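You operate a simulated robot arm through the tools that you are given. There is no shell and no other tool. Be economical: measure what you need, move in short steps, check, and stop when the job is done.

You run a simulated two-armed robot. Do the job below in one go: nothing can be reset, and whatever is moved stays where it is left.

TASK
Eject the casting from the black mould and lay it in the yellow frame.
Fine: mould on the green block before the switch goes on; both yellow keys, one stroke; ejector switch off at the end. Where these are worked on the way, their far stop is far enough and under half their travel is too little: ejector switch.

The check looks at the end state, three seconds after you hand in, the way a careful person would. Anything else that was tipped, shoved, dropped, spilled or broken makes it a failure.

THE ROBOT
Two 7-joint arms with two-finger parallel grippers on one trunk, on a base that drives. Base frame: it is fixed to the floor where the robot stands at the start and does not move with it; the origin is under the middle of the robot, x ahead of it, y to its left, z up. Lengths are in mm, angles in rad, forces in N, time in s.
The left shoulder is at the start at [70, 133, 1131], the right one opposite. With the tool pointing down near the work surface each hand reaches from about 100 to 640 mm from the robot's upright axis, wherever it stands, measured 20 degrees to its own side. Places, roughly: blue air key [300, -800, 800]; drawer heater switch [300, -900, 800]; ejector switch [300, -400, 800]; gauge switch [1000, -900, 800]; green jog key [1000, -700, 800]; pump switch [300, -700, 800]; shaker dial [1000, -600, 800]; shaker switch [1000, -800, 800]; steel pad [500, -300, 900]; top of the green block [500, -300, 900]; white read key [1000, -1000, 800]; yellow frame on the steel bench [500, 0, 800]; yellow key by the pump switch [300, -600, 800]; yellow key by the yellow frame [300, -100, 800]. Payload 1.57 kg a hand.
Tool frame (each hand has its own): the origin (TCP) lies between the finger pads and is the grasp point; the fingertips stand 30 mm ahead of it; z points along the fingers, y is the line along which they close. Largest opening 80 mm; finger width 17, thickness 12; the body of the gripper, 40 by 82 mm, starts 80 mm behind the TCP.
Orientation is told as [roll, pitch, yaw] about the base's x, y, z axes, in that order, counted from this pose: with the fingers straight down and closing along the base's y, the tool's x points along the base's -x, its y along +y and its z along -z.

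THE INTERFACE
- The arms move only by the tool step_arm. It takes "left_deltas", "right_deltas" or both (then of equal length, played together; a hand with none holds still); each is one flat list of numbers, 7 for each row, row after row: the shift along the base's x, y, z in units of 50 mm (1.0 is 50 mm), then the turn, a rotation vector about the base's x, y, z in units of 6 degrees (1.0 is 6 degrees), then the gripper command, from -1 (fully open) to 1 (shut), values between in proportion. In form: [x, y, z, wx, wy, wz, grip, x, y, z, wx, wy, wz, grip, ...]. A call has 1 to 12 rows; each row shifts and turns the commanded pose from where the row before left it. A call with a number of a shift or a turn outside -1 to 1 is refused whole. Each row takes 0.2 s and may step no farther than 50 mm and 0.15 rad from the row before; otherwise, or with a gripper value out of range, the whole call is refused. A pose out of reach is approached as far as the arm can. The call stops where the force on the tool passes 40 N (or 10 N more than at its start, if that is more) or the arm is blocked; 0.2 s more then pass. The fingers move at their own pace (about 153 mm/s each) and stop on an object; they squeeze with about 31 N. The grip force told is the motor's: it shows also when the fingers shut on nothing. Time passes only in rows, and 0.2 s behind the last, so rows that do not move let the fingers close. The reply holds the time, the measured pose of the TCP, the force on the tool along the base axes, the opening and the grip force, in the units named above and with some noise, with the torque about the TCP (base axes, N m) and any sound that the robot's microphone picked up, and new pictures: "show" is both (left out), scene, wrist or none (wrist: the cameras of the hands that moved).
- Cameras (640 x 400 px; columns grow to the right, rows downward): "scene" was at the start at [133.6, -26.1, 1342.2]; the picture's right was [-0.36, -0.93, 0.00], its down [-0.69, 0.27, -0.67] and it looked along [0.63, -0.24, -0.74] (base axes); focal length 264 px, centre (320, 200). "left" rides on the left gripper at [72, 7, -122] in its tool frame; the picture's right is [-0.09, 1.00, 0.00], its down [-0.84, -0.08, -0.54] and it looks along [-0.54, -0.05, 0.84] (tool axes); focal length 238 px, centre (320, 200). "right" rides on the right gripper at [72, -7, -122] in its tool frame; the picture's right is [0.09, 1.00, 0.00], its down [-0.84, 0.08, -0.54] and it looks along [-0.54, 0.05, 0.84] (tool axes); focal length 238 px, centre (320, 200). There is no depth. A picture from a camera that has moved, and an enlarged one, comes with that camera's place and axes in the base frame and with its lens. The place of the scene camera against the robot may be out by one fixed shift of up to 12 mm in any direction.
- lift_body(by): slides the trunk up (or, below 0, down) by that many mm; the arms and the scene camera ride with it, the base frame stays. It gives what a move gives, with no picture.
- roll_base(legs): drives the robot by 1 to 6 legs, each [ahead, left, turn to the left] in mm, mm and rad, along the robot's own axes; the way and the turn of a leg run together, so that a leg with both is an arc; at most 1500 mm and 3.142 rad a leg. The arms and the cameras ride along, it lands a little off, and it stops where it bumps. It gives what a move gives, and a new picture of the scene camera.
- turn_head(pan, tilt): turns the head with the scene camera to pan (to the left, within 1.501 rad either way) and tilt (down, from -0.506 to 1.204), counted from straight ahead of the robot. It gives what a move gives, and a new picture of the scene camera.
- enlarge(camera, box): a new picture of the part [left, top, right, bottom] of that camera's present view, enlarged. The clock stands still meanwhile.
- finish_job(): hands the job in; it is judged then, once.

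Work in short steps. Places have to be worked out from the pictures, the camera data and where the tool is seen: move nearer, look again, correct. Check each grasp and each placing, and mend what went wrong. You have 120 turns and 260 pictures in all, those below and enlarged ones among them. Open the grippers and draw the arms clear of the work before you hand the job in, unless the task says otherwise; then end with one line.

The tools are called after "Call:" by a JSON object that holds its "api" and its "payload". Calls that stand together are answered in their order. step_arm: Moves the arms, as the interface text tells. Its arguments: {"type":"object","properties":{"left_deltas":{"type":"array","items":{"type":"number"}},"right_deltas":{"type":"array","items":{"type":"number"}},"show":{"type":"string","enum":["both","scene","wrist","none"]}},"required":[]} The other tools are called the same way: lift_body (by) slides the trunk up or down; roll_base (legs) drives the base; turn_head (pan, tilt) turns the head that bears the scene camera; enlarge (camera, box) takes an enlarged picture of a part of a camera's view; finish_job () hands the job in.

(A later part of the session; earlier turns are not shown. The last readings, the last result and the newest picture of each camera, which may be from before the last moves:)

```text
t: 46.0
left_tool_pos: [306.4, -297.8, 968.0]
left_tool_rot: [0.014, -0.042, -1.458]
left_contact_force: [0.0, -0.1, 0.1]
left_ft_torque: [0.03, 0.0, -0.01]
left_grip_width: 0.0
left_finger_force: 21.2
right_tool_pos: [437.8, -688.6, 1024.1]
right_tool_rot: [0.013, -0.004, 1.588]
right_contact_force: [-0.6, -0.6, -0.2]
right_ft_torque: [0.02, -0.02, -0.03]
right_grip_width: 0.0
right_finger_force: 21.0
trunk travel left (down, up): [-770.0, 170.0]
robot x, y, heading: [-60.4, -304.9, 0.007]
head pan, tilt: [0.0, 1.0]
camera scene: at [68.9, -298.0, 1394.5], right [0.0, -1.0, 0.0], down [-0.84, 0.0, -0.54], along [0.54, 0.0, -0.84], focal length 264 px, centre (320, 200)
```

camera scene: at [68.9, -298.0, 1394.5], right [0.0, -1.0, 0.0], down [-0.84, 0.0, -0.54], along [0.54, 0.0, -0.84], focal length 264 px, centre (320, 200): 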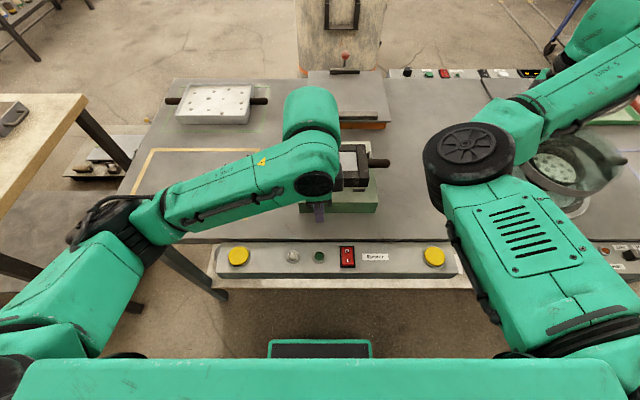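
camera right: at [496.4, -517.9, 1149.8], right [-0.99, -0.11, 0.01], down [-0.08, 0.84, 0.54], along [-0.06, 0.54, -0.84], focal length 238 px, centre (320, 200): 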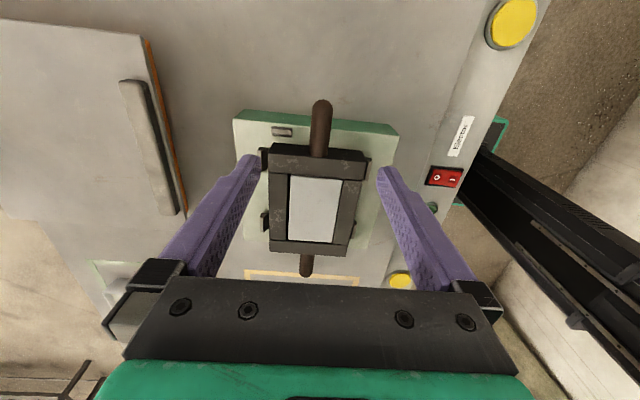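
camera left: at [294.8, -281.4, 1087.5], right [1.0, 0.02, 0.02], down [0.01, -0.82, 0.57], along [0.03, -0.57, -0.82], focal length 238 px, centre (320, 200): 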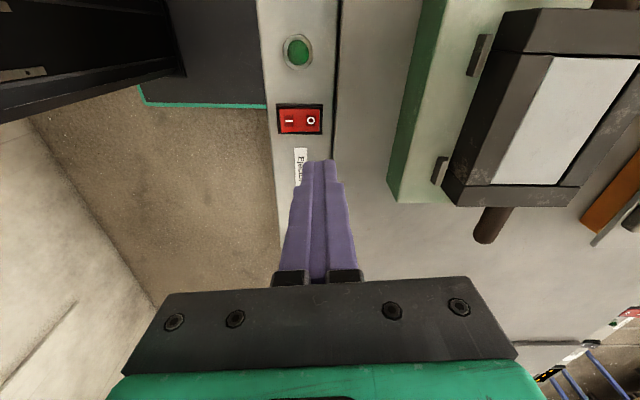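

Now the panel is clear. Level the left hand and bring it above the I end at z≈890.

Call:
{"api": "step_arm", "payload": {"left_deltas": [-0.1, -0.4, -0.1, 0.19, 0.09, -0.5, 1, -0.3, -0.5, -0.3, 0.19, 0.09, -0.58, 1, -0.44, -0.4, -0.6, 0, 0, 0, 1, 0, 0, -0.56, 0, 0, 0, 1]}}

```text
t: 47.0
left_tool_pos: [266.7, -362.7, 890.1]
left_tool_rot: [-0.002, -0.002, -1.571]
left_contact_force: [-0.1, -0.2, -0.4]
left_ft_torque: [-0.01, -0.01, 0.0]
left_grip_width: 0.3
left_finger_force: 21.6
right_tool_pos: [439.1, -685.8, 1025.0]
right_tool_rot: [0.017, -0.002, 1.589]
right_contact_force: [-1.4, 0.3, 0.6]
right_ft_torque: [0.01, 0.02, 0.01]
right_grip_width: 0.0
right_finger_force: 21.4
trunk travel left (down, up): [-770.0, 170.0]
robot x, y, heading: [-61.8, -299.7, 0.001]
head pan, tilt: [0.0, 1.0]
camera scene: at [69.5, -296.6, 1394.5], right [0.0, -1.0, 0.0], down [-0.84, 0.0, -0.54], along [0.54, 0.0, -0.84], focal length 264 px, centre (320, 200)
camera left: at [272.9, -291.4, 1011.7], right [1.0, -0.09, 0.0], down [-0.07, -0.84, 0.54], along [-0.05, -0.54, -0.84], focal length 238 px, centre (320, 200)
```

scene: 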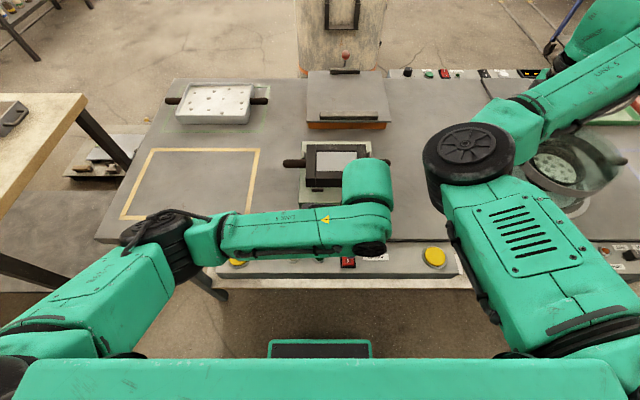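
left: 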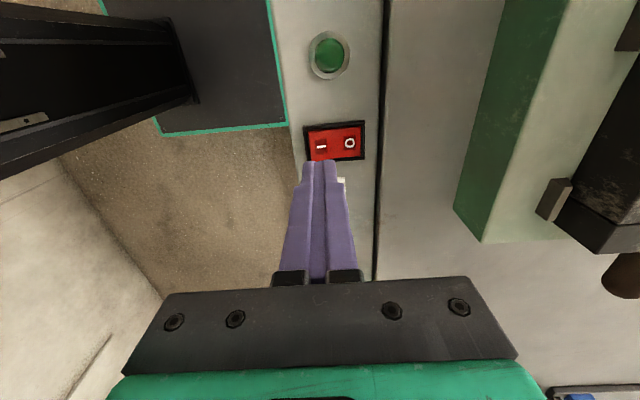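

The I mark is exactly under the tool axis. I descend gently onto it.

Call:
{"api": "step_arm", "payload": {"left_deltas": [-0.02, 0, -0.4, 0, 0, 0, 1, 0, 0, -0.3, 0, 0, 0, 1, 0, 0, -0.1, 0, 0, 0, 1, 0, 0, -0.06, 0, 0, 0, 1, 0, 0, -0.06, 0, 0, 0, 1], "show": "wrist"}}

```text
t: 48.2
left_tool_pos: [264.8, -362.6, 845.8]
left_tool_rot: [0.0, -0.003, -1.571]
left_contact_force: [-1.8, 2.4, 11.6]
left_ft_torque: [0.07, -0.06, 0.04]
left_grip_width: 0.2
left_finger_force: 21.4
right_tool_pos: [436.7, -687.4, 1026.1]
right_tool_rot: [0.013, -0.004, 1.588]
right_contact_force: [-0.2, 0.6, 0.5]
right_ft_torque: [0.03, 0.01, 0.0]
right_grip_width: 0.0
right_finger_force: 20.9
trunk travel left (down, up): [-770.0, 170.0]
robot x, y, heading: [-62.3, -300.9, 0.003]
head pan, tilt: [0.0, 1.0]
camera left: at [270.3, -291.5, 967.8], right [1.0, -0.09, 0.0], down [-0.08, -0.83, 0.55], along [-0.05, -0.54, -0.84], focal length 238 px, centre (320, 200)
```

left: 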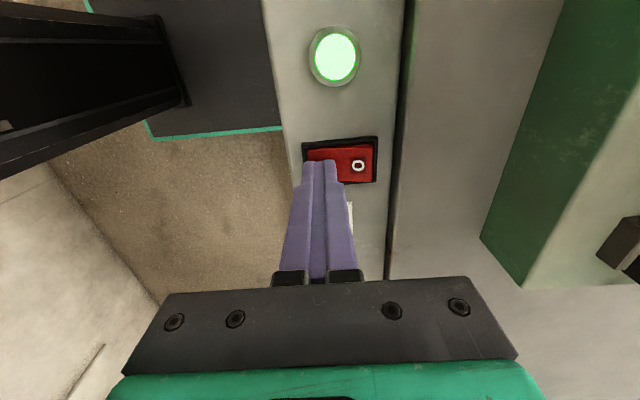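

The green lamp came on: the ejector is on. I lift off and check that it stays on.

Call:
{"api": "step_arm", "payload": {"left_deltas": [0, 0, 0.3, 0, 0, 0, 1, 0, 0, 0.7, 0, 0, 0, 1], "show": "wrist"}}

```text
t: 48.8
left_tool_pos: [264.1, -363.6, 895.2]
left_tool_rot: [-0.004, -0.001, -1.569]
left_contact_force: [0.6, 0.2, -0.1]
left_ft_torque: [0.01, 0.0, -0.05]
left_grip_width: 0.0
left_finger_force: 21.2
right_tool_pos: [437.4, -687.3, 1025.0]
right_tool_rot: [0.015, -0.003, 1.587]
right_contact_force: [0.0, 0.1, 0.8]
right_ft_torque: [-0.03, 0.01, -0.02]
right_grip_width: 0.4
right_finger_force: 21.5
trunk travel left (down, up): [-770.0, 170.0]
robot x, y, heading: [-59.2, -298.9, 0.002]
head pan, tilt: [0.0, 1.0]
camera left: at [271.1, -292.3, 1016.7], right [1.0, -0.09, 0.0], down [-0.07, -0.84, 0.54], along [-0.05, -0.54, -0.84], focal length 238 px, centre (320, 200)
```

left: 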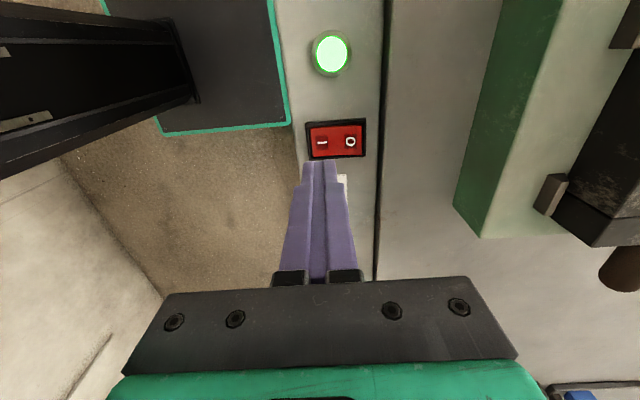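

On and steady. Now both hands go above their yellow keys (closed fingers).

Call:
{"api": "step_arm", "payload": {"left_deltas": [0.05, 0.8, 0, 0, 0, 0, 1, 0.05, 0.85, 0, 0, 0, 0, 1, 0.05, 0.85, 0, 0, 0, 0, 1, 0.05, 0.85, 0, 0, 0, 0, 1, 0.05, 0.85, 0, 0, 0, 0, 1, 0, 0.8, 0, 0, 0, 0, 1], "right_deltas": [-0.2, 0, -0.6, 0, 0, 0, 1, -0.5, 0, -0.6, 0, 0, 0, 1, -0.6, 0.5, -0.6, 0, 0, 0, 1, -0.6, 0.6, -0.3, 0, 0, 0, 1, -0.6, 0.6, -0.3, 0, 0, 0, 1, -0.64, 0.74, 0, 0, 0, 0, 1]}}

```text
t: 50.4
left_tool_pos: [277.5, -111.4, 895.4]
left_tool_rot: [-0.005, 0.0, -1.572]
left_contact_force: [0.6, -0.8, 0.4]
left_ft_torque: [0.01, -0.01, 0.0]
left_grip_width: 0.0
left_finger_force: 21.2
right_tool_pos: [344.6, -646.3, 925.0]
right_tool_rot: [-0.151, 0.099, 1.534]
right_contact_force: [-0.5, 0.3, -0.4]
right_ft_torque: [0.01, 0.01, -0.01]
right_grip_width: 0.2
right_finger_force: 20.8
right hand out of reach, approached as far as the arm can: row 4, 5, 6
trunk travel left (down, up): [-770.0, 170.0]
robot x, y, heading: [-58.9, -298.8, 0.001]
head pan, tilt: [0.0, 1.0]
stopped in row 6 (right hand): the arm was blocked; the commanded pose is now the measured one
camera scene: at [69.3, -297.0, 1394.5], right [0.0, -1.0, 0.0], down [-0.84, 0.0, -0.54], along [0.54, 0.0, -0.84], focal length 264 px, centre (320, 200)
camera right: at [329.1, -705.3, 1051.7], right [-0.99, -0.07, -0.14], down [-0.12, 0.89, 0.44], along [0.1, 0.45, -0.89], focal length 238 px, centre (320, 200)
camera left: at [284.6, -41.8, 1016.5], right [1.0, -0.09, 0.0], down [-0.08, -0.84, 0.54], along [-0.05, -0.54, -0.84], focal length 238 px, centre (320, 200)
```

scene: 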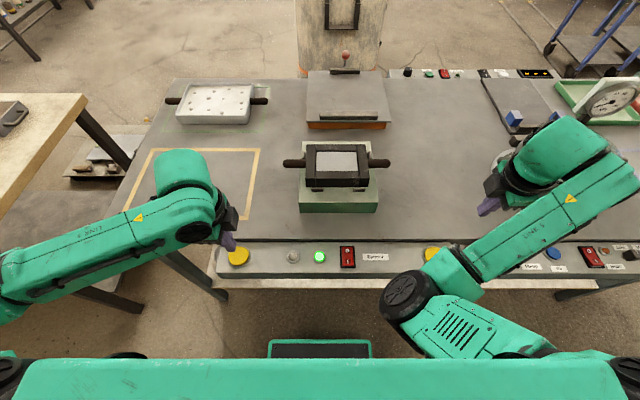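
right: 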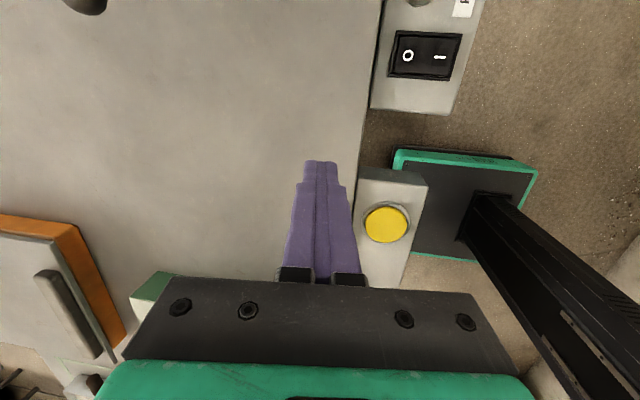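
left: 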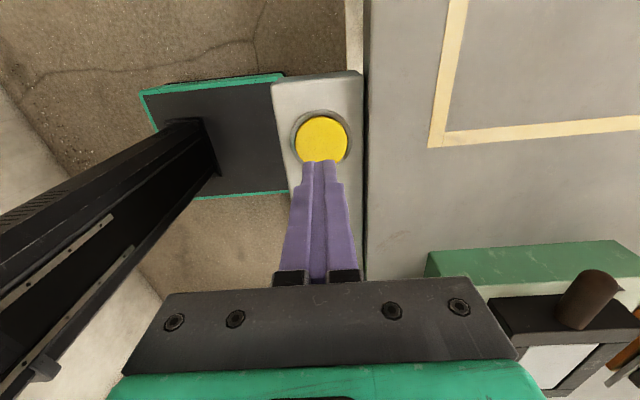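

The left is over its key; the right hand is too close to its shoulder here. I back the base off 130 mm to give the right arm room.

Call:
{"api": "roll_base", "payload": {"legs": [[-130, 0, 0]]}}

Call:
{"api": "step_arm", "payload": {"left_deltas": [0.6, 0.03, 0, 0, 0, 0, 1, 0.6, 0.03, 0, 0, 0, 0, 1, 0.6, 0.03, 0, 0, 0, 0, 1, 0.4, 0, 0, 0, 0, 0, 1, 0.4, 0, 0, 0, 0, 0, 1], "right_deltas": [0.4, 0.2, 0, 0.35, 0.48, 0.1, 1, 0.4, 0.4, 0, 0.35, 0.48, 0.1, 1, 0.3, 0.4, 0, 0.3, 0.44, 0.15, 1, 0.1, 0.4, 0, 0, 0, 0, 1, 0.1, 0.2, 0, 0, 0, 0, 1]}}

```text
t: 51.7
left_tool_pos: [149.7, -113.7, 894.1]
left_tool_rot: [-0.004, -0.002, -1.572]
left_contact_force: [0.1, 0.4, -0.1]
left_ft_torque: [0.0, 0.0, 0.02]
left_grip_width: 0.0
left_finger_force: 21.4
right_tool_pos: [214.0, -645.7, 922.4]
right_tool_rot: [-0.152, 0.1, 1.532]
right_contact_force: [-0.5, 0.0, -0.2]
right_ft_torque: [-0.02, -0.02, 0.01]
right_grip_width: 0.0
right_finger_force: 21.5
trunk travel left (down, up): [-770.0, 170.0]
robot x, y, heading: [-189.7, -302.9, 0.002]
head pan, tilt: [0.0, 1.0]
camera scene: at [-59.2, -297.2, 1394.3], right [0.0, -1.0, 0.0], down [-0.84, 0.0, -0.54], along [0.54, 0.0, -0.84], focal length 264 px, centre (320, 200)
```

scene: 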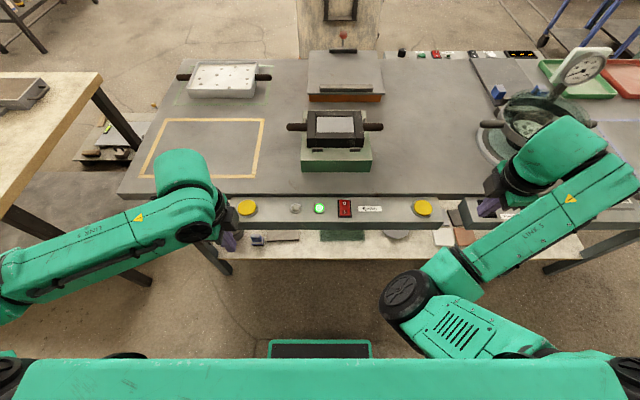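

```text
t: 52.9
left_tool_pos: [277.3, -108.9, 893.3]
left_tool_rot: [-0.003, 0.0, -1.573]
left_contact_force: [-0.3, 0.0, -0.5]
left_ft_torque: [-0.03, 0.01, 0.0]
left_grip_width: 0.0
left_finger_force: 21.1
right_tool_pos: [284.6, -578.9, 930.7]
right_tool_rot: [-0.02, 0.014, 1.553]
right_contact_force: [1.2, 1.2, 0.8]
right_ft_torque: [0.01, 0.0, 0.01]
right_grip_width: 0.1
right_finger_force: 21.2
trunk travel left (down, up): [-770.0, 170.0]
robot x, y, heading: [-189.4, -301.3, -0.001]
head pan, tilt: [0.0, 1.0]
camera scene: at [-60.1, -297.3, 1394.4], right [0.0, -1.0, 0.0], down [-0.84, 0.0, -0.54], along [0.54, 0.0, -0.84], focal length 264 px, centre (320, 200)
camera right: at [287.0, -651.0, 1053.0], right [-1.0, -0.08, -0.02], down [-0.07, 0.84, 0.53], along [-0.02, 0.53, -0.85], focal length 238 px, centre (320, 200)
camera left: at [285.3, -37.8, 1015.8], right [1.0, -0.09, 0.0], down [-0.08, -0.84, 0.54], along [-0.05, -0.54, -0.84], focal length 238 px, centre (320, 200)
```

scene: 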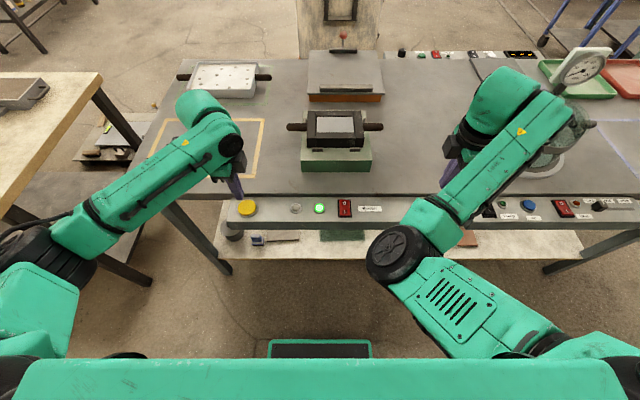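
right: 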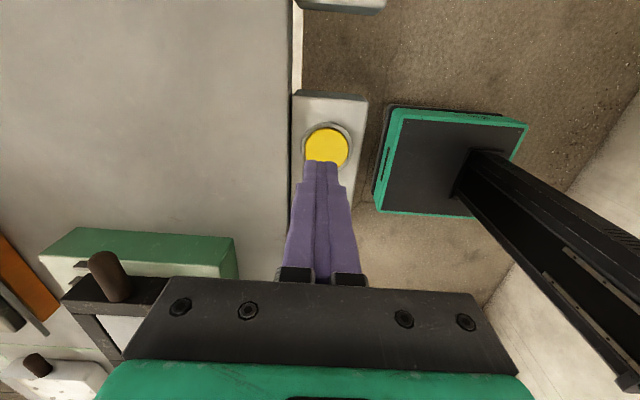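
left: 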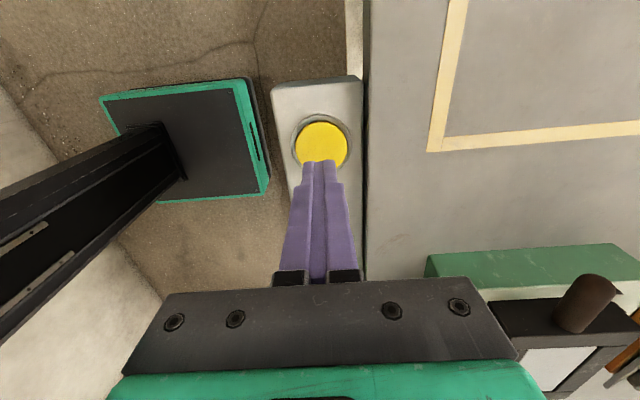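

Left is centred; the right needs −6 mm x, +14 mm y and to come down to 893. Then I check once more before the stroke.

Call:
{"api": "step_arm", "payload": {"right_deltas": [-0.12, 0.28, -0.35, 0.13, 0.19, 0.17, 1, 0, 0, -0.39, 0, 0, 0, 1, 0, 0, 0, 0, 0, 0, 1], "show": "wrist"}}

```text
t: 53.9
left_tool_pos: [277.1, -109.3, 894.7]
left_tool_rot: [-0.003, 0.0, -1.571]
left_contact_force: [-0.8, 0.5, -0.6]
left_ft_torque: [-0.01, -0.02, -0.03]
left_grip_width: 0.0
left_finger_force: 20.9
right_tool_pos: [279.9, -581.2, 897.2]
right_tool_rot: [-0.007, 0.027, 1.553]
right_contact_force: [0.4, 0.0, 0.3]
right_ft_torque: [0.02, 0.02, -0.01]
right_grip_width: 0.1
right_finger_force: 21.3
right hand out of reach, approached as far as the arm can: row 1
trunk travel left (down, up): [-770.0, 170.0]
robot x, y, heading: [-190.5, -300.4, -0.002]
head pan, tilt: [0.0, 1.0]
stopped in row 3 (right hand): the arm was blocked; the commanded pose is now the measured one
camera right: at [283.3, -651.0, 1021.2], right [-1.0, -0.08, 0.0], down [-0.07, 0.85, 0.52], along [-0.04, 0.52, -0.85], focal length 238 px, centre (320, 200)
```

right: 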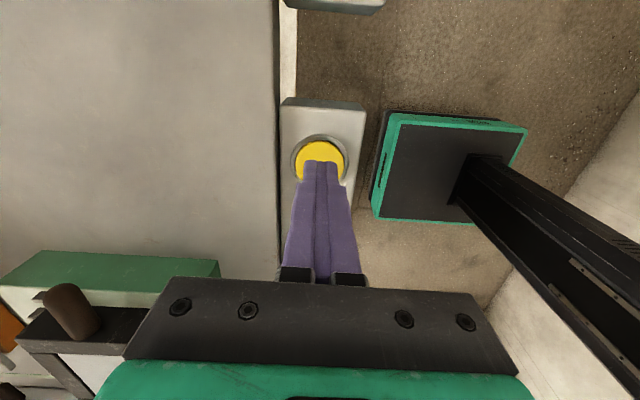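

The right arm binds again near its inner limit. I shift the base 80 mm left so key 2 lies further out to the right, then re-place both hands.

Call:
{"api": "roll_base", "payload": {"legs": [[-20, 80, 0]]}}

Call:
{"api": "step_arm", "payload": {"left_deltas": [0.2, -0.8, 0, 0, 0, 0, 1, 0.2, -0.8, 0, 0, 0, 0, 1], "right_deltas": [0.2, -0.65, 0, 0.25, 0.07, 0.17, 1, 0.2, -0.65, -0.05, 0, 0, 0, 1], "show": "wrist"}}

```text
t: 55.0
left_tool_pos: [257.5, -31.4, 893.5]
left_tool_rot: [-0.003, 0.0, -1.574]
left_contact_force: [-0.6, -0.2, -1.0]
left_ft_torque: [0.01, 0.02, 0.0]
left_grip_width: 0.1
left_finger_force: 21.3
right_tool_pos: [259.1, -503.3, 897.3]
right_tool_rot: [-0.005, 0.028, 1.551]
right_contact_force: [0.2, -0.3, 0.0]
right_ft_torque: [0.02, 0.04, 0.01]
right_grip_width: 0.0
right_finger_force: 21.0
trunk travel left (down, up): [-770.0, 170.0]
robot x, y, heading: [-205.9, -218.0, 0.003]
head pan, tilt: [0.0, 1.0]
camera scene: at [-80.5, -219.2, 1394.5], right [0.0, -1.0, 0.0], down [-0.84, 0.0, -0.54], along [0.54, 0.0, -0.84], focal length 264 px, centre (320, 200)
```

scene: 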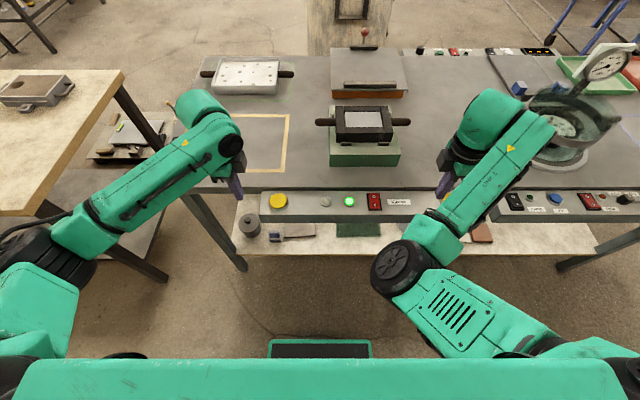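

```text
t: 55.5
left_tool_pos: [278.7, -112.4, 895.0]
left_tool_rot: [-0.005, 0.002, -1.574]
left_contact_force: [-0.5, 0.5, 1.3]
left_ft_torque: [0.03, 0.0, 0.04]
left_grip_width: 0.0
left_finger_force: 20.9
right_tool_pos: [279.2, -570.1, 892.6]
right_tool_rot: [0.004, -0.003, 1.571]
right_contact_force: [0.7, -1.1, -0.1]
right_ft_torque: [0.03, 0.01, 0.01]
right_grip_width: 0.1
right_finger_force: 21.0
trunk travel left (down, up): [-770.0, 170.0]
robot x, y, heading: [-209.1, -222.8, 0.002]
head pan, tilt: [0.0, 1.0]
camera right: at [286.0, -642.4, 1014.4], right [-1.0, -0.09, 0.0], down [-0.08, 0.84, 0.54], along [-0.05, 0.54, -0.84], focal length 238 px, centre (320, 200)
camera left: at [285.3, -41.5, 1016.4], right [1.0, -0.09, 0.0], down [-0.08, -0.84, 0.54], along [-0.06, -0.54, -0.84], focal length 238 px, centre (320, 200)
```

right: 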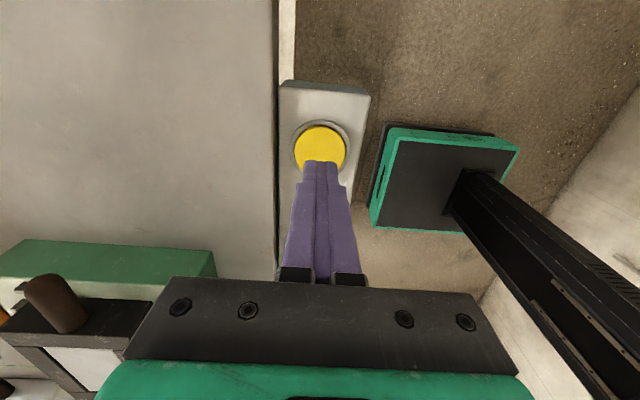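
left: 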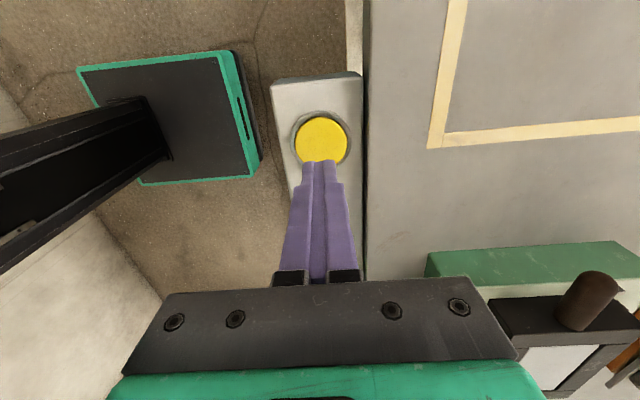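

Both tools are over their keys. I lower both to the same height, z≈860, short of contact.

Call:
{"api": "step_arm", "payload": {"left_deltas": [0, 0.1, -0.35, 0, 0, 0, 1, 0, 0, -0.35, 0, 0, 0, 1, 0, 0, 0, 0, 0, 0, 1], "right_deltas": [0, 0.06, -0.33, 0, 0, 0, 1, 0, 0, -0.33, 0, 0, 0, 1, 0, 0, 0, 0, 0, 0, 1], "show": "wrist"}}

```text
t: 56.4
left_tool_pos: [277.9, -105.2, 858.9]
left_tool_rot: [-0.004, -0.003, -1.575]
left_contact_force: [0.6, 0.3, -0.4]
left_ft_torque: [0.0, 0.01, -0.02]
left_grip_width: 0.0
left_finger_force: 21.2
right_tool_pos: [277.7, -564.8, 863.4]
right_tool_rot: [0.001, 0.0, 1.572]
right_contact_force: [0.7, 0.0, -0.5]
right_ft_torque: [-0.02, 0.01, -0.01]
right_grip_width: 0.0
right_finger_force: 21.3
trunk travel left (down, up): [-770.0, 170.0]
robot x, y, heading: [-208.3, -217.6, 0.0]
head pan, tilt: [0.0, 1.0]
camera right: at [285.0, -636.3, 983.5], right [-1.0, -0.09, 0.0], down [-0.08, 0.84, 0.54], along [-0.05, 0.54, -0.84], focal length 238 px, centre (320, 200)
camera left: at [284.4, -33.8, 981.4], right [1.0, -0.1, 0.0], down [-0.08, -0.84, 0.54], along [-0.05, -0.54, -0.84], focal length 238 px, centre (320, 200)
```

right: 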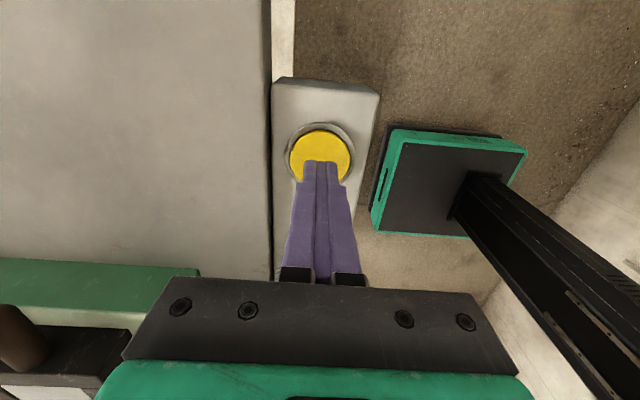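
left: 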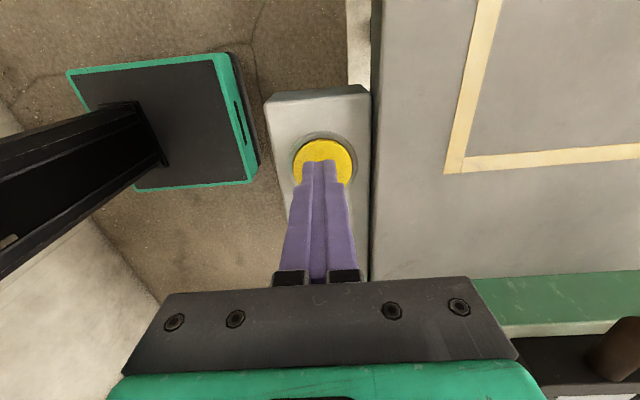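

Both are centred over their keys. Now I press both together in one quick stroke and hold.

Call:
{"api": "step_arm", "payload": {"left_deltas": [0, 0, -0.34, 0, 0, 0, 1, 0, 0, -0.06, 0, 0, 0, 1, 0, 0, 0, 0, 0, 0, 1, 0, 0, 0, 0, 0, 0, 1, 0, 0, 0, 0, 0, 0, 1], "right_deltas": [0, 0, -0.36, 0, 0, 0, 1, 0, 0, -0.06, 0, 0, 0, 1, 0, 0, 0, 0, 0, 0, 1, 0, 0, 0, 0, 0, 0, 1, 0, 0, 0, 0, 0, 0, 1], "show": "scene"}}

Call:
{"api": "enlarge", "payload": {"camera": "scene", "box": [260, 80, 460, 230]}}

```text
t: 57.5
left_tool_pos: [277.5, -105.3, 841.7]
left_tool_rot: [0.003, -0.004, -1.574]
left_contact_force: [7.5, -1.2, 16.7]
left_ft_torque: [-0.05, -0.24, 0.01]
left_grip_width: 0.0
left_finger_force: 20.8
right_tool_pos: [279.8, -564.9, 842.4]
right_tool_rot: [-0.002, 0.0, 1.572]
right_contact_force: [4.4, 0.2, 11.5]
right_ft_torque: [0.0, -0.12, 0.03]
right_grip_width: 0.1
right_finger_force: 21.2
trunk travel left (down, up): [-770.0, 170.0]
robot x, y, heading: [-211.4, -218.7, 0.005]
head pan, tilt: [0.0, 1.0]
heard: click, click
camera scene: at [-82.7, -217.9, 1394.9], right [0.0, -1.0, 0.0], down [-0.84, 0.0, -0.54], along [0.54, 0.0, -0.84], focal length 264 px, centre (320, 200)
```

scene: 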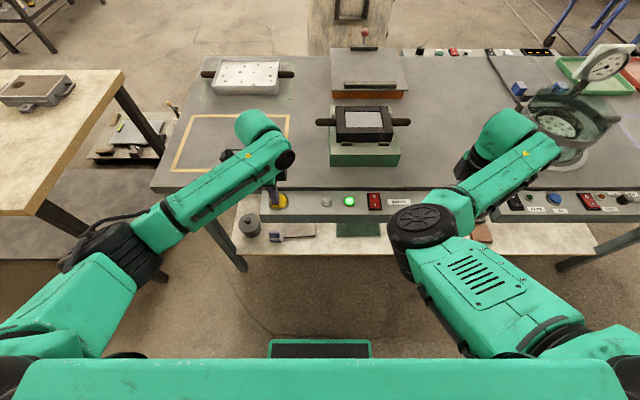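

```text
2.67 times, centred on (360, 155) of scene
camera zoom: at [-82.7, -217.9, 1394.9], right [0.0, -1.0, 0.0], down [-0.84, 0.0, -0.54], along [0.54, 0.0, -0.84], focal length 704 px, centre (213, 320)
```

zoom: 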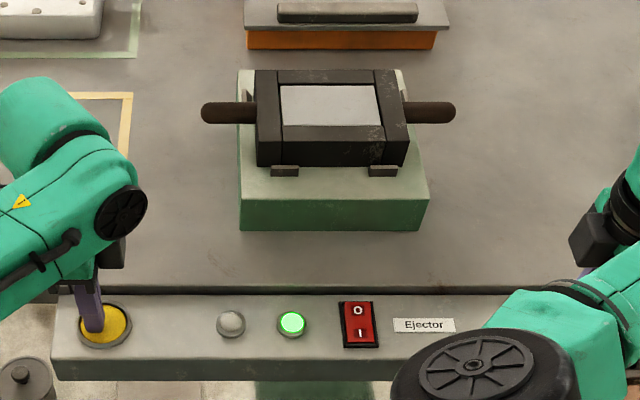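

Two clicks were heard; the casting has not visibly risen. I keep holding both keys and watch.

Call:
{"api": "step_arm", "payload": {"left_deltas": [0, 0, 0, 0, 0, 0, 1, 0, 0, 0, 0, 0, 0, 1, 0, 0, 0, 0, 0, 0, 1, 0, 0, 0, 0, 0, 0, 1, 0, 0, 0, 0, 0, 0, 1], "right_deltas": [0, 0, 0, 0, 0, 0, 1, 0, 0, 0, 0, 0, 0, 1, 0, 0, 0, 0, 0, 0, 1, 0, 0, 0, 0, 0, 0, 1, 0, 0, 0, 0, 0, 0, 1], "show": "none"}}

Call:
{"api": "enlarge", "payload": {"camera": "scene", "box": [260, 80, 460, 230]}}

```text
t: 58.8
left_tool_pos: [276.8, -106.5, 840.1]
left_tool_rot: [-0.001, -0.002, -1.573]
left_contact_force: [8.5, -2.1, 19.0]
left_ft_torque: [-0.04, -0.23, 0.02]
left_grip_width: 0.0
left_finger_force: 21.3
right_tool_pos: [278.1, -563.9, 841.3]
right_tool_rot: [0.0, 0.002, 1.571]
right_contact_force: [5.6, -1.2, 12.7]
right_ft_torque: [-0.05, -0.2, 0.01]
right_grip_width: 0.0
right_finger_force: 21.2
trunk travel left (down, up): [-770.0, 170.0]
robot x, y, heading: [-212.7, -219.7, -0.0]
head pan, tilt: [0.0, 1.0]
```

```text
2.67 times, centred on (360, 155) of scene
camera zoom: at [-82.9, -217.9, 1394.8], right [0.0, -1.0, 0.0], down [-0.84, 0.0, -0.54], along [0.54, 0.0, -0.84], focal length 704 px, centre (213, 320)
```

zoom: 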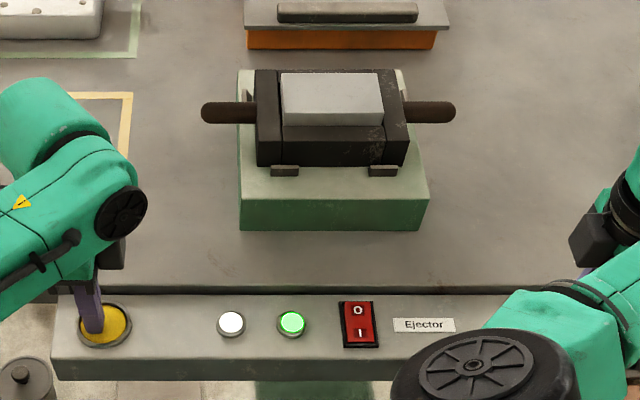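

The casting has risen and the white lamp is lit. I hold a little longer to see that the stroke is complete.

Call:
{"api": "step_arm", "payload": {"left_deltas": [0, 0, 0, 0, 0, 0, 1, 0, 0, 0, 0, 0, 0, 1, 0, 0, 0, 0, 0, 0, 1, 0, 0, 0, 0, 0, 0, 1], "right_deltas": [0, 0, 0, 0, 0, 0, 1, 0, 0, 0, 0, 0, 0, 1, 0, 0, 0, 0, 0, 0, 1, 0, 0, 0, 0, 0, 0, 1], "show": "none"}}

Call:
{"api": "enlarge", "payload": {"camera": "scene", "box": [260, 80, 460, 230]}}

```text
t: 59.8
left_tool_pos: [275.8, -104.5, 840.4]
left_tool_rot: [-0.001, -0.001, -1.575]
left_contact_force: [7.0, -1.6, 18.9]
left_ft_torque: [-0.03, -0.19, 0.0]
left_grip_width: 0.0
left_finger_force: 21.3
right_tool_pos: [278.4, -565.5, 842.8]
right_tool_rot: [0.0, 0.002, 1.573]
right_contact_force: [5.2, -0.9, 12.0]
right_ft_torque: [-0.03, -0.17, 0.0]
right_grip_width: 0.0
right_finger_force: 21.2
trunk travel left (down, up): [-770.0, 170.0]
robot x, y, heading: [-207.6, -215.7, -0.001]
head pan, tilt: [0.0, 1.0]
```

```text
2.67 times, centred on (360, 155) of scene
camera zoom: at [-83.4, -217.9, 1394.8], right [0.0, -1.0, 0.0], down [-0.84, 0.0, -0.54], along [0.54, 0.0, -0.84], focal length 704 px, centre (213, 320)
```

zoom: 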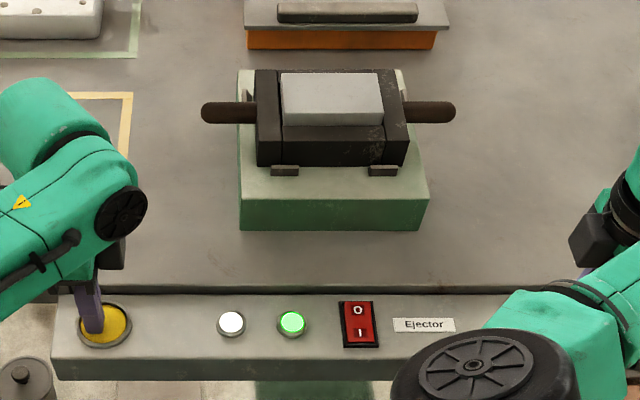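

The stroke is complete. I release both keys together and check whether the casting stays up.

Call:
{"api": "step_arm", "payload": {"left_deltas": [0, 0, 0.6, 0, 0, 0, 1, 0, 0, 0.6, 0, 0, 0, 1, 0, 0, 0, 0, 0, 0, 1, 0, 0, 0, 0, 0, 0, 1], "right_deltas": [0, 0, 0.6, 0, 0, 0, 1, 0, 0, 0.6, 0, 0, 0, 1, 0, 0, 0, 0, 0, 0, 1, 0, 0, 0, 0, 0, 0, 1], "show": "none"}}

Call:
{"api": "enlarge", "payload": {"camera": "scene", "box": [260, 80, 460, 230]}}

```text
t: 60.8
left_tool_pos: [277.3, -104.6, 898.5]
left_tool_rot: [-0.002, -0.003, -1.574]
left_contact_force: [-0.1, -0.4, 1.0]
left_ft_torque: [0.02, -0.07, 0.02]
left_grip_width: 0.0
left_finger_force: 21.4
right_tool_pos: [278.9, -564.8, 902.0]
right_tool_rot: [0.003, 0.0, 1.573]
right_contact_force: [-0.6, 0.9, -0.8]
right_ft_torque: [0.01, 0.02, 0.02]
right_grip_width: 0.0
right_finger_force: 21.4
trunk travel left (down, up): [-770.0, 170.0]
robot x, y, heading: [-210.9, -215.5, -0.0]
head pan, tilt: [0.0, 1.0]
heard: click
```

```text
2.67 times, centred on (360, 155) of scene
camera zoom: at [-80.9, -217.8, 1394.5], right [0.0, -1.0, 0.0], down [-0.84, 0.0, -0.54], along [0.54, 0.0, -0.84], focal length 704 px, centre (213, 320)
```

zoom: 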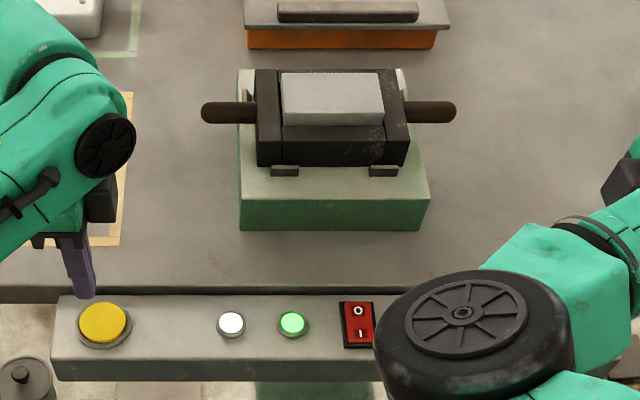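

The casting stays up with the lamp on. I raise both hands and drive back to the station in front of the block for picking it.

Call:
{"api": "step_arm", "payload": {"left_deltas": [0, 0, 0.7, 0, 0, 0, 1, 0, 0, 0.7, 0, 0, 0, -1, 0, 0, 0.7, 0, 0, 0, -1], "right_deltas": [0, 0, 0.7, 0, 0, 0, 1, 0, 0, 0.7, 0, 0, 0, 1, 0, -0.2, 0.7, 0, 0, 0, 1], "show": "none"}}

Call:
{"api": "roll_base", "payload": {"legs": [[0, -80, 0], [140, 0, 0]]}}

```text
t: 61.5
left_tool_pos: [278.2, -105.0, 1004.0]
left_tool_rot: [-0.004, -0.002, -1.574]
left_contact_force: [-1.1, -0.1, 0.1]
left_ft_torque: [0.02, -0.04, -0.01]
left_grip_width: 80.1
left_finger_force: 0.0
right_tool_pos: [277.7, -573.1, 1005.6]
right_tool_rot: [0.0, 0.0, 1.572]
right_contact_force: [0.5, -0.7, -0.5]
right_ft_torque: [-0.01, -0.01, -0.02]
right_grip_width: 0.0
right_finger_force: 21.2
trunk travel left (down, up): [-770.0, 170.0]
robot x, y, heading: [-208.4, -221.6, 0.0]
head pan, tilt: [0.0, 1.0]
```

```text
t: 63.5
left_tool_pos: [418.2, -184.8, 1004.5]
left_tool_rot: [-0.001, -0.002, -1.573]
left_contact_force: [0.6, -0.4, 0.0]
left_ft_torque: [-0.02, -0.01, 0.03]
left_grip_width: 79.9
left_finger_force: 0.0
right_tool_pos: [418.6, -651.9, 1006.0]
right_tool_rot: [-0.001, 0.002, 1.573]
right_contact_force: [-0.9, 0.1, 1.1]
right_ft_torque: [-0.03, -0.01, 0.02]
right_grip_width: 0.2
right_finger_force: 21.8
trunk travel left (down, up): [-770.0, 170.0]
robot x, y, heading: [-71.8, -299.0, -0.003]
head pan, tilt: [0.0, 1.0]
camera scene: at [57.7, -297.5, 1394.7], right [0.0, -1.0, 0.0], down [-0.84, 0.0, -0.54], along [0.54, 0.0, -0.84], focal length 264 px, centre (320, 200)
```

scene: 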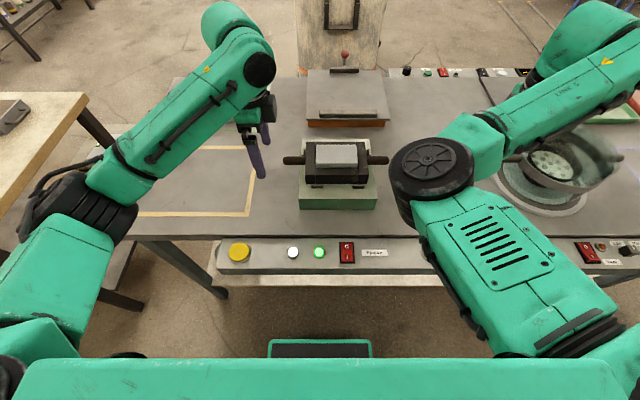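

I bring the left hand, open, above the casting at z≈1020.

Call:
{"api": "step_arm", "payload": {"left_deltas": [0.36, -0.79, 0.08, 0, 0, 0, -1, 0.36, -0.79, 0.08, 0, 0, 0, -1, 0.36, -0.79, 0.08, 0, 0, 0, -1, 0.34, -0.79, 0.08, 0, 0, 0, -1]}}

Call:
{"api": "enlarge", "payload": {"camera": "left", "box": [220, 60, 420, 220]}}

```text
t: 64.5
left_tool_pos: [489.8, -346.6, 1021.7]
left_tool_rot: [0.003, 0.001, -1.579]
left_contact_force: [0.2, -0.2, 0.6]
left_ft_torque: [0.06, -0.02, -0.03]
left_grip_width: 80.3
left_finger_force: 0.1
right_tool_pos: [419.3, -659.0, 1004.4]
right_tool_rot: [0.002, -0.004, 1.574]
right_contact_force: [0.6, 0.4, 0.8]
right_ft_torque: [0.04, -0.02, 0.01]
right_grip_width: 0.0
right_finger_force: 21.4
trunk travel left (down, up): [-770.0, 170.0]
robot x, y, heading: [-69.5, -301.8, -0.001]
head pan, tilt: [0.0, 1.0]
camera scene: at [58.8, -303.0, 1394.5], right [0.0, -1.0, 0.0], down [-0.84, 0.0, -0.54], along [0.54, 0.0, -0.84], focal length 264 px, centre (320, 200)
camera left: at [496.0, -276.0, 1143.4], right [1.0, -0.1, 0.0], down [-0.08, -0.84, 0.54], along [-0.05, -0.54, -0.84], focal length 238 px, centre (320, 200)
```

scene: 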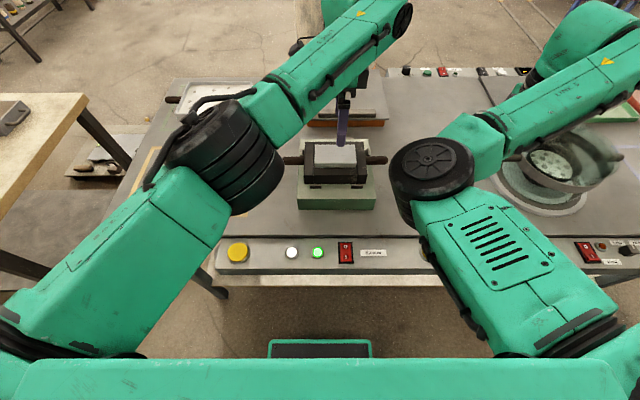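
left: 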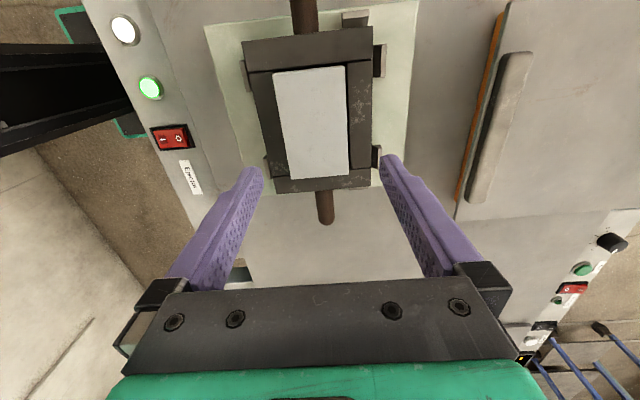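

```text
2.50 times, centred on (320, 140) of left
camera zoom: at [496.0, -276.0, 1143.4], right [1.0, -0.1, 0.0], down [-0.08, -0.84, 0.54], along [-0.05, -0.54, -0.84], focal length 596 px, centre (320, 350)
```

zoom: 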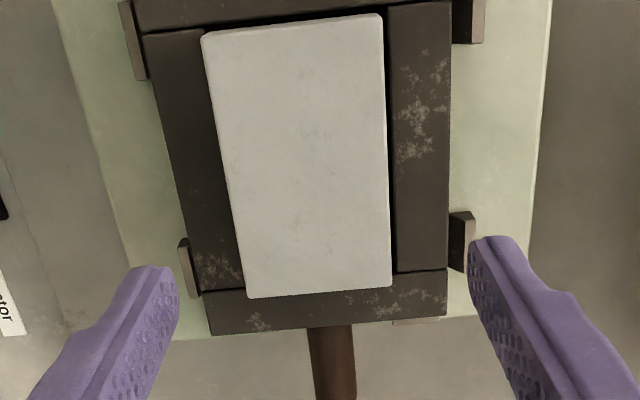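

The casting is about 57×97 mm, centre ≈(486, -339), unturned. I shift over it and lower to z=950 to check the clearances.

Call:
{"api": "step_arm", "payload": {"left_deltas": [-0.08, 0.15, -0.4, 0, 0, 0.08, -1, 0, 0, -0.5, 0, 0, 0, -1, 0, 0, -0.52, 0, 0, 0, -1], "show": "wrist"}}

Call:
{"api": "enlarge", "payload": {"camera": "left", "box": [220, 60, 420, 260]}}

Call:
{"api": "enlarge", "payload": {"camera": "scene", "box": [270, 110, 400, 220]}}

```text
t: 65.3
left_tool_pos: [487.9, -335.2, 949.1]
left_tool_rot: [-0.002, -0.002, -1.564]
left_contact_force: [0.4, -0.4, 0.2]
left_ft_torque: [0.01, 0.02, 0.01]
left_grip_width: 80.0
left_finger_force: 0.0
right_tool_pos: [419.9, -654.1, 1004.7]
right_tool_rot: [0.002, 0.0, 1.573]
right_contact_force: [0.7, 0.1, 0.4]
right_ft_torque: [0.0, 0.02, 0.01]
right_grip_width: 0.0
right_finger_force: 21.5
trunk travel left (down, up): [-770.0, 170.0]
robot x, y, heading: [-72.3, -296.3, -0.002]
head pan, tilt: [0.0, 1.0]
camera left: at [493.2, -263.9, 1070.8], right [1.0, -0.09, 0.0], down [-0.07, -0.84, 0.54], along [-0.05, -0.54, -0.84], focal length 238 px, centre (320, 200)
```

left: 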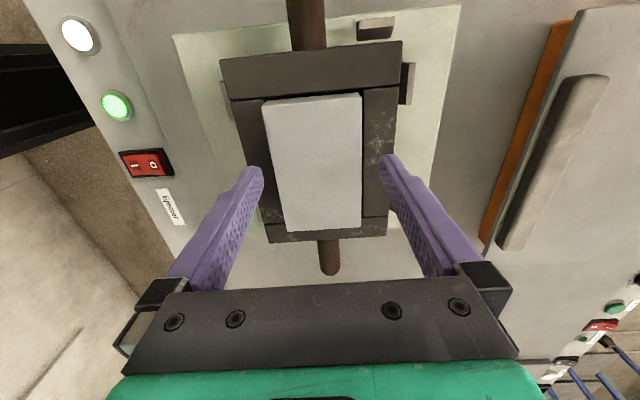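

```text
2.00 times, centred on (320, 160) of left
camera zoom: at [493.2, -263.9, 1070.8], right [1.0, -0.09, 0.0], down [-0.07, -0.84, 0.54], along [-0.05, -0.54, -0.84], focal length 477 px, centre (320, 280)
```

zoom: 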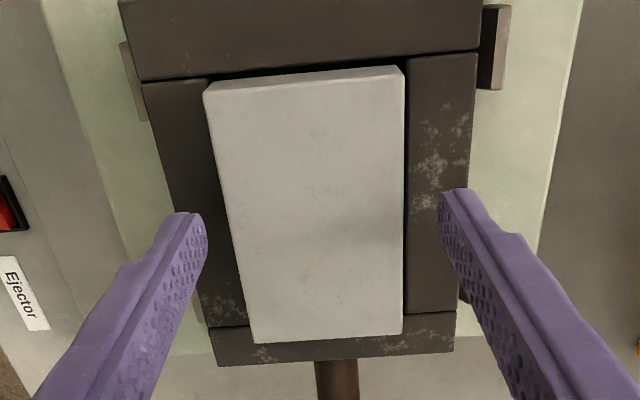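

```text
3.64 times, centred on (335, 165) of scene
camera zoom: at [60.3, -297.5, 1394.5], right [0.0, -1.0, 0.0], down [-0.84, 0.0, -0.54], along [0.54, 0.0, -0.84], focal length 960 px, centre (266, 327)
```

zoom: 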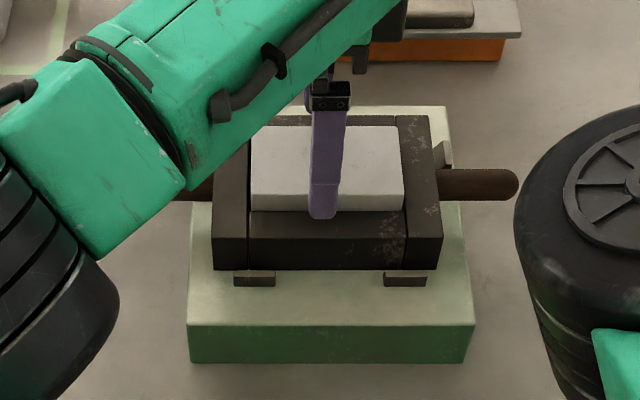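

The casting stands about 22 mm proud of the mould. I centre on it (−3 mm x, −4 mm y) and lower gently until the tips are just at the mould's rim.

Call:
{"api": "step_arm", "payload": {"left_deltas": [-0.06, -0.08, -0.06, 0, 0, 0, -1, 0, 0, -0.06, 0, 0, 0, -1, 0, 0, -0.06, 0, 0, 0, -1, 0, 0, 0, 0, 0, 0, -1], "show": "wrist"}}

Call:
{"api": "enlarge", "payload": {"camera": "scene", "box": [270, 110, 400, 220]}}

```text
t: 66.3
left_tool_pos: [483.3, -340.0, 940.7]
left_tool_rot: [-0.003, -0.003, -1.565]
left_contact_force: [-0.4, 0.2, -0.4]
left_ft_torque: [0.01, -0.01, -0.03]
left_grip_width: 80.1
left_finger_force: 0.1
right_tool_pos: [419.2, -653.9, 1007.3]
right_tool_rot: [0.003, 0.001, 1.573]
right_contact_force: [-0.2, -0.3, 0.3]
right_ft_torque: [-0.02, 0.01, -0.01]
right_grip_width: 0.0
right_finger_force: 21.4
trunk travel left (down, up): [-770.0, 170.0]
robot x, y, heading: [-67.5, -300.8, -0.0]
head pan, tilt: [0.0, 1.0]
camera left: at [490.0, -268.0, 1062.1], right [1.0, -0.09, 0.0], down [-0.07, -0.84, 0.54], along [-0.05, -0.54, -0.84], focal length 238 px, centre (320, 200)
```

left: 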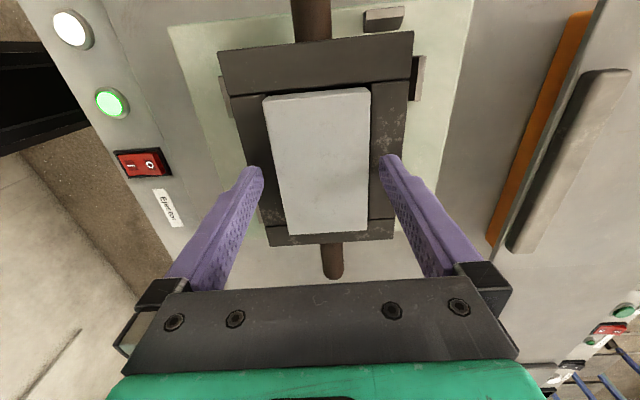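

```text
3.64 times, centred on (335, 165) of scene
camera zoom: at [59.9, -298.1, 1394.5], right [0.0, -1.0, 0.0], down [-0.84, 0.0, -0.54], along [0.54, 0.0, -0.84], focal length 960 px, centre (266, 327)
```

zoom: 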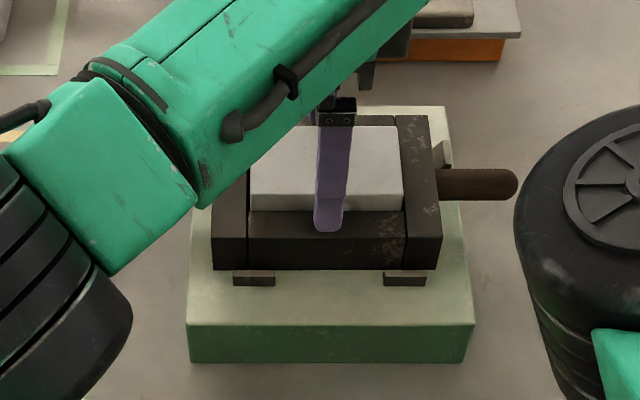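

No contact at 940.7. A few more millimetres down, gently.

Call:
{"api": "step_arm", "payload": {"left_deltas": [0.02, 0, -0.05, 0, 0, 0, -1, 0, 0, -0.05, 0, 0, 0, -1, 0, 0, -0.05, 0, 0, 0, -1, 0, 0, 0, 0, 0, 0, -1], "show": "none"}}

Call:
{"api": "enlarge", "payload": {"camera": "scene", "box": [270, 110, 400, 220]}}

```text
t: 67.3
left_tool_pos: [483.7, -338.8, 936.3]
left_tool_rot: [0.004, -0.001, -1.568]
left_contact_force: [3.9, -0.6, 24.4]
left_ft_torque: [0.03, 0.88, 0.17]
left_grip_width: 76.7
left_finger_force: 0.0
right_tool_pos: [417.7, -653.6, 1007.6]
right_tool_rot: [0.0, 0.002, 1.574]
right_contact_force: [0.0, 0.3, -0.1]
right_ft_torque: [0.0, -0.03, -0.01]
right_grip_width: 0.3
right_finger_force: 21.8
trunk travel left (down, up): [-770.0, 170.0]
robot x, y, heading: [-68.5, -298.6, 0.002]
head pan, tilt: [0.0, 1.0]
```

```text
3.64 times, centred on (335, 165) of scene
camera zoom: at [56.6, -297.7, 1395.2], right [0.0, -1.0, 0.0], down [-0.84, 0.0, -0.54], along [0.54, 0.0, -0.84], focal length 960 px, centre (266, 327)
```

zoom: 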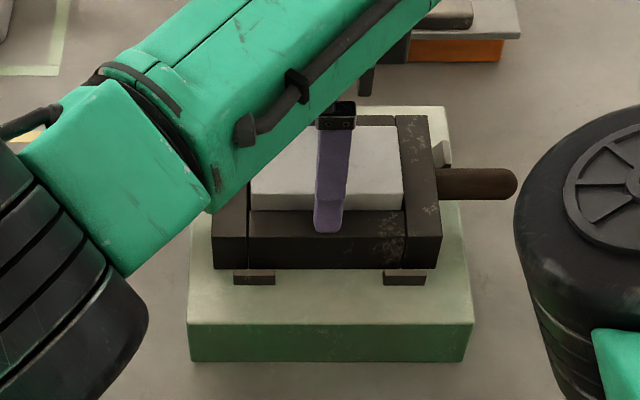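

Rim contact at tip ≈907. I rise to clear it by about 2 mm and close on the casting.

Call:
{"api": "step_arm", "payload": {"left_deltas": [0, 0, 0.13, 0, 0, 0, -1, 0.02, 0, 0, 0, 0, 0, 1, 0, 0, 0, 0, 0, 0, 1, 0, 0, 0, 0, 0, 0, 1], "show": "wrist"}}

```text
t: 68.3
left_tool_pos: [485.8, -338.1, 939.2]
left_tool_rot: [-0.002, -0.001, -1.564]
left_contact_force: [-0.9, -0.3, -3.7]
left_ft_torque: [-0.03, 0.0, 0.01]
left_grip_width: 60.4
left_finger_force: 31.3
right_tool_pos: [418.8, -653.6, 1004.7]
right_tool_rot: [0.001, 0.002, 1.571]
right_contact_force: [0.0, 0.1, -0.6]
right_ft_torque: [0.02, 0.03, 0.04]
right_grip_width: 0.0
right_finger_force: 21.4
trunk travel left (down, up): [-770.0, 170.0]
robot x, y, heading: [-68.7, -301.1, 0.002]
head pan, tilt: [0.0, 1.0]
camera left: at [492.7, -267.2, 1060.6], right [1.0, -0.09, 0.0], down [-0.07, -0.84, 0.54], along [-0.05, -0.54, -0.84], focal length 238 px, centre (320, 200)
```

left: 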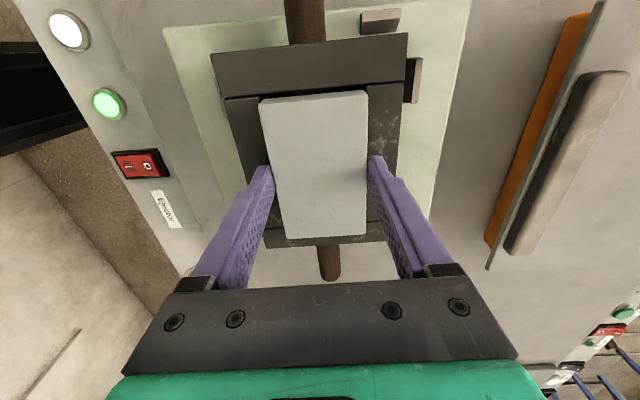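

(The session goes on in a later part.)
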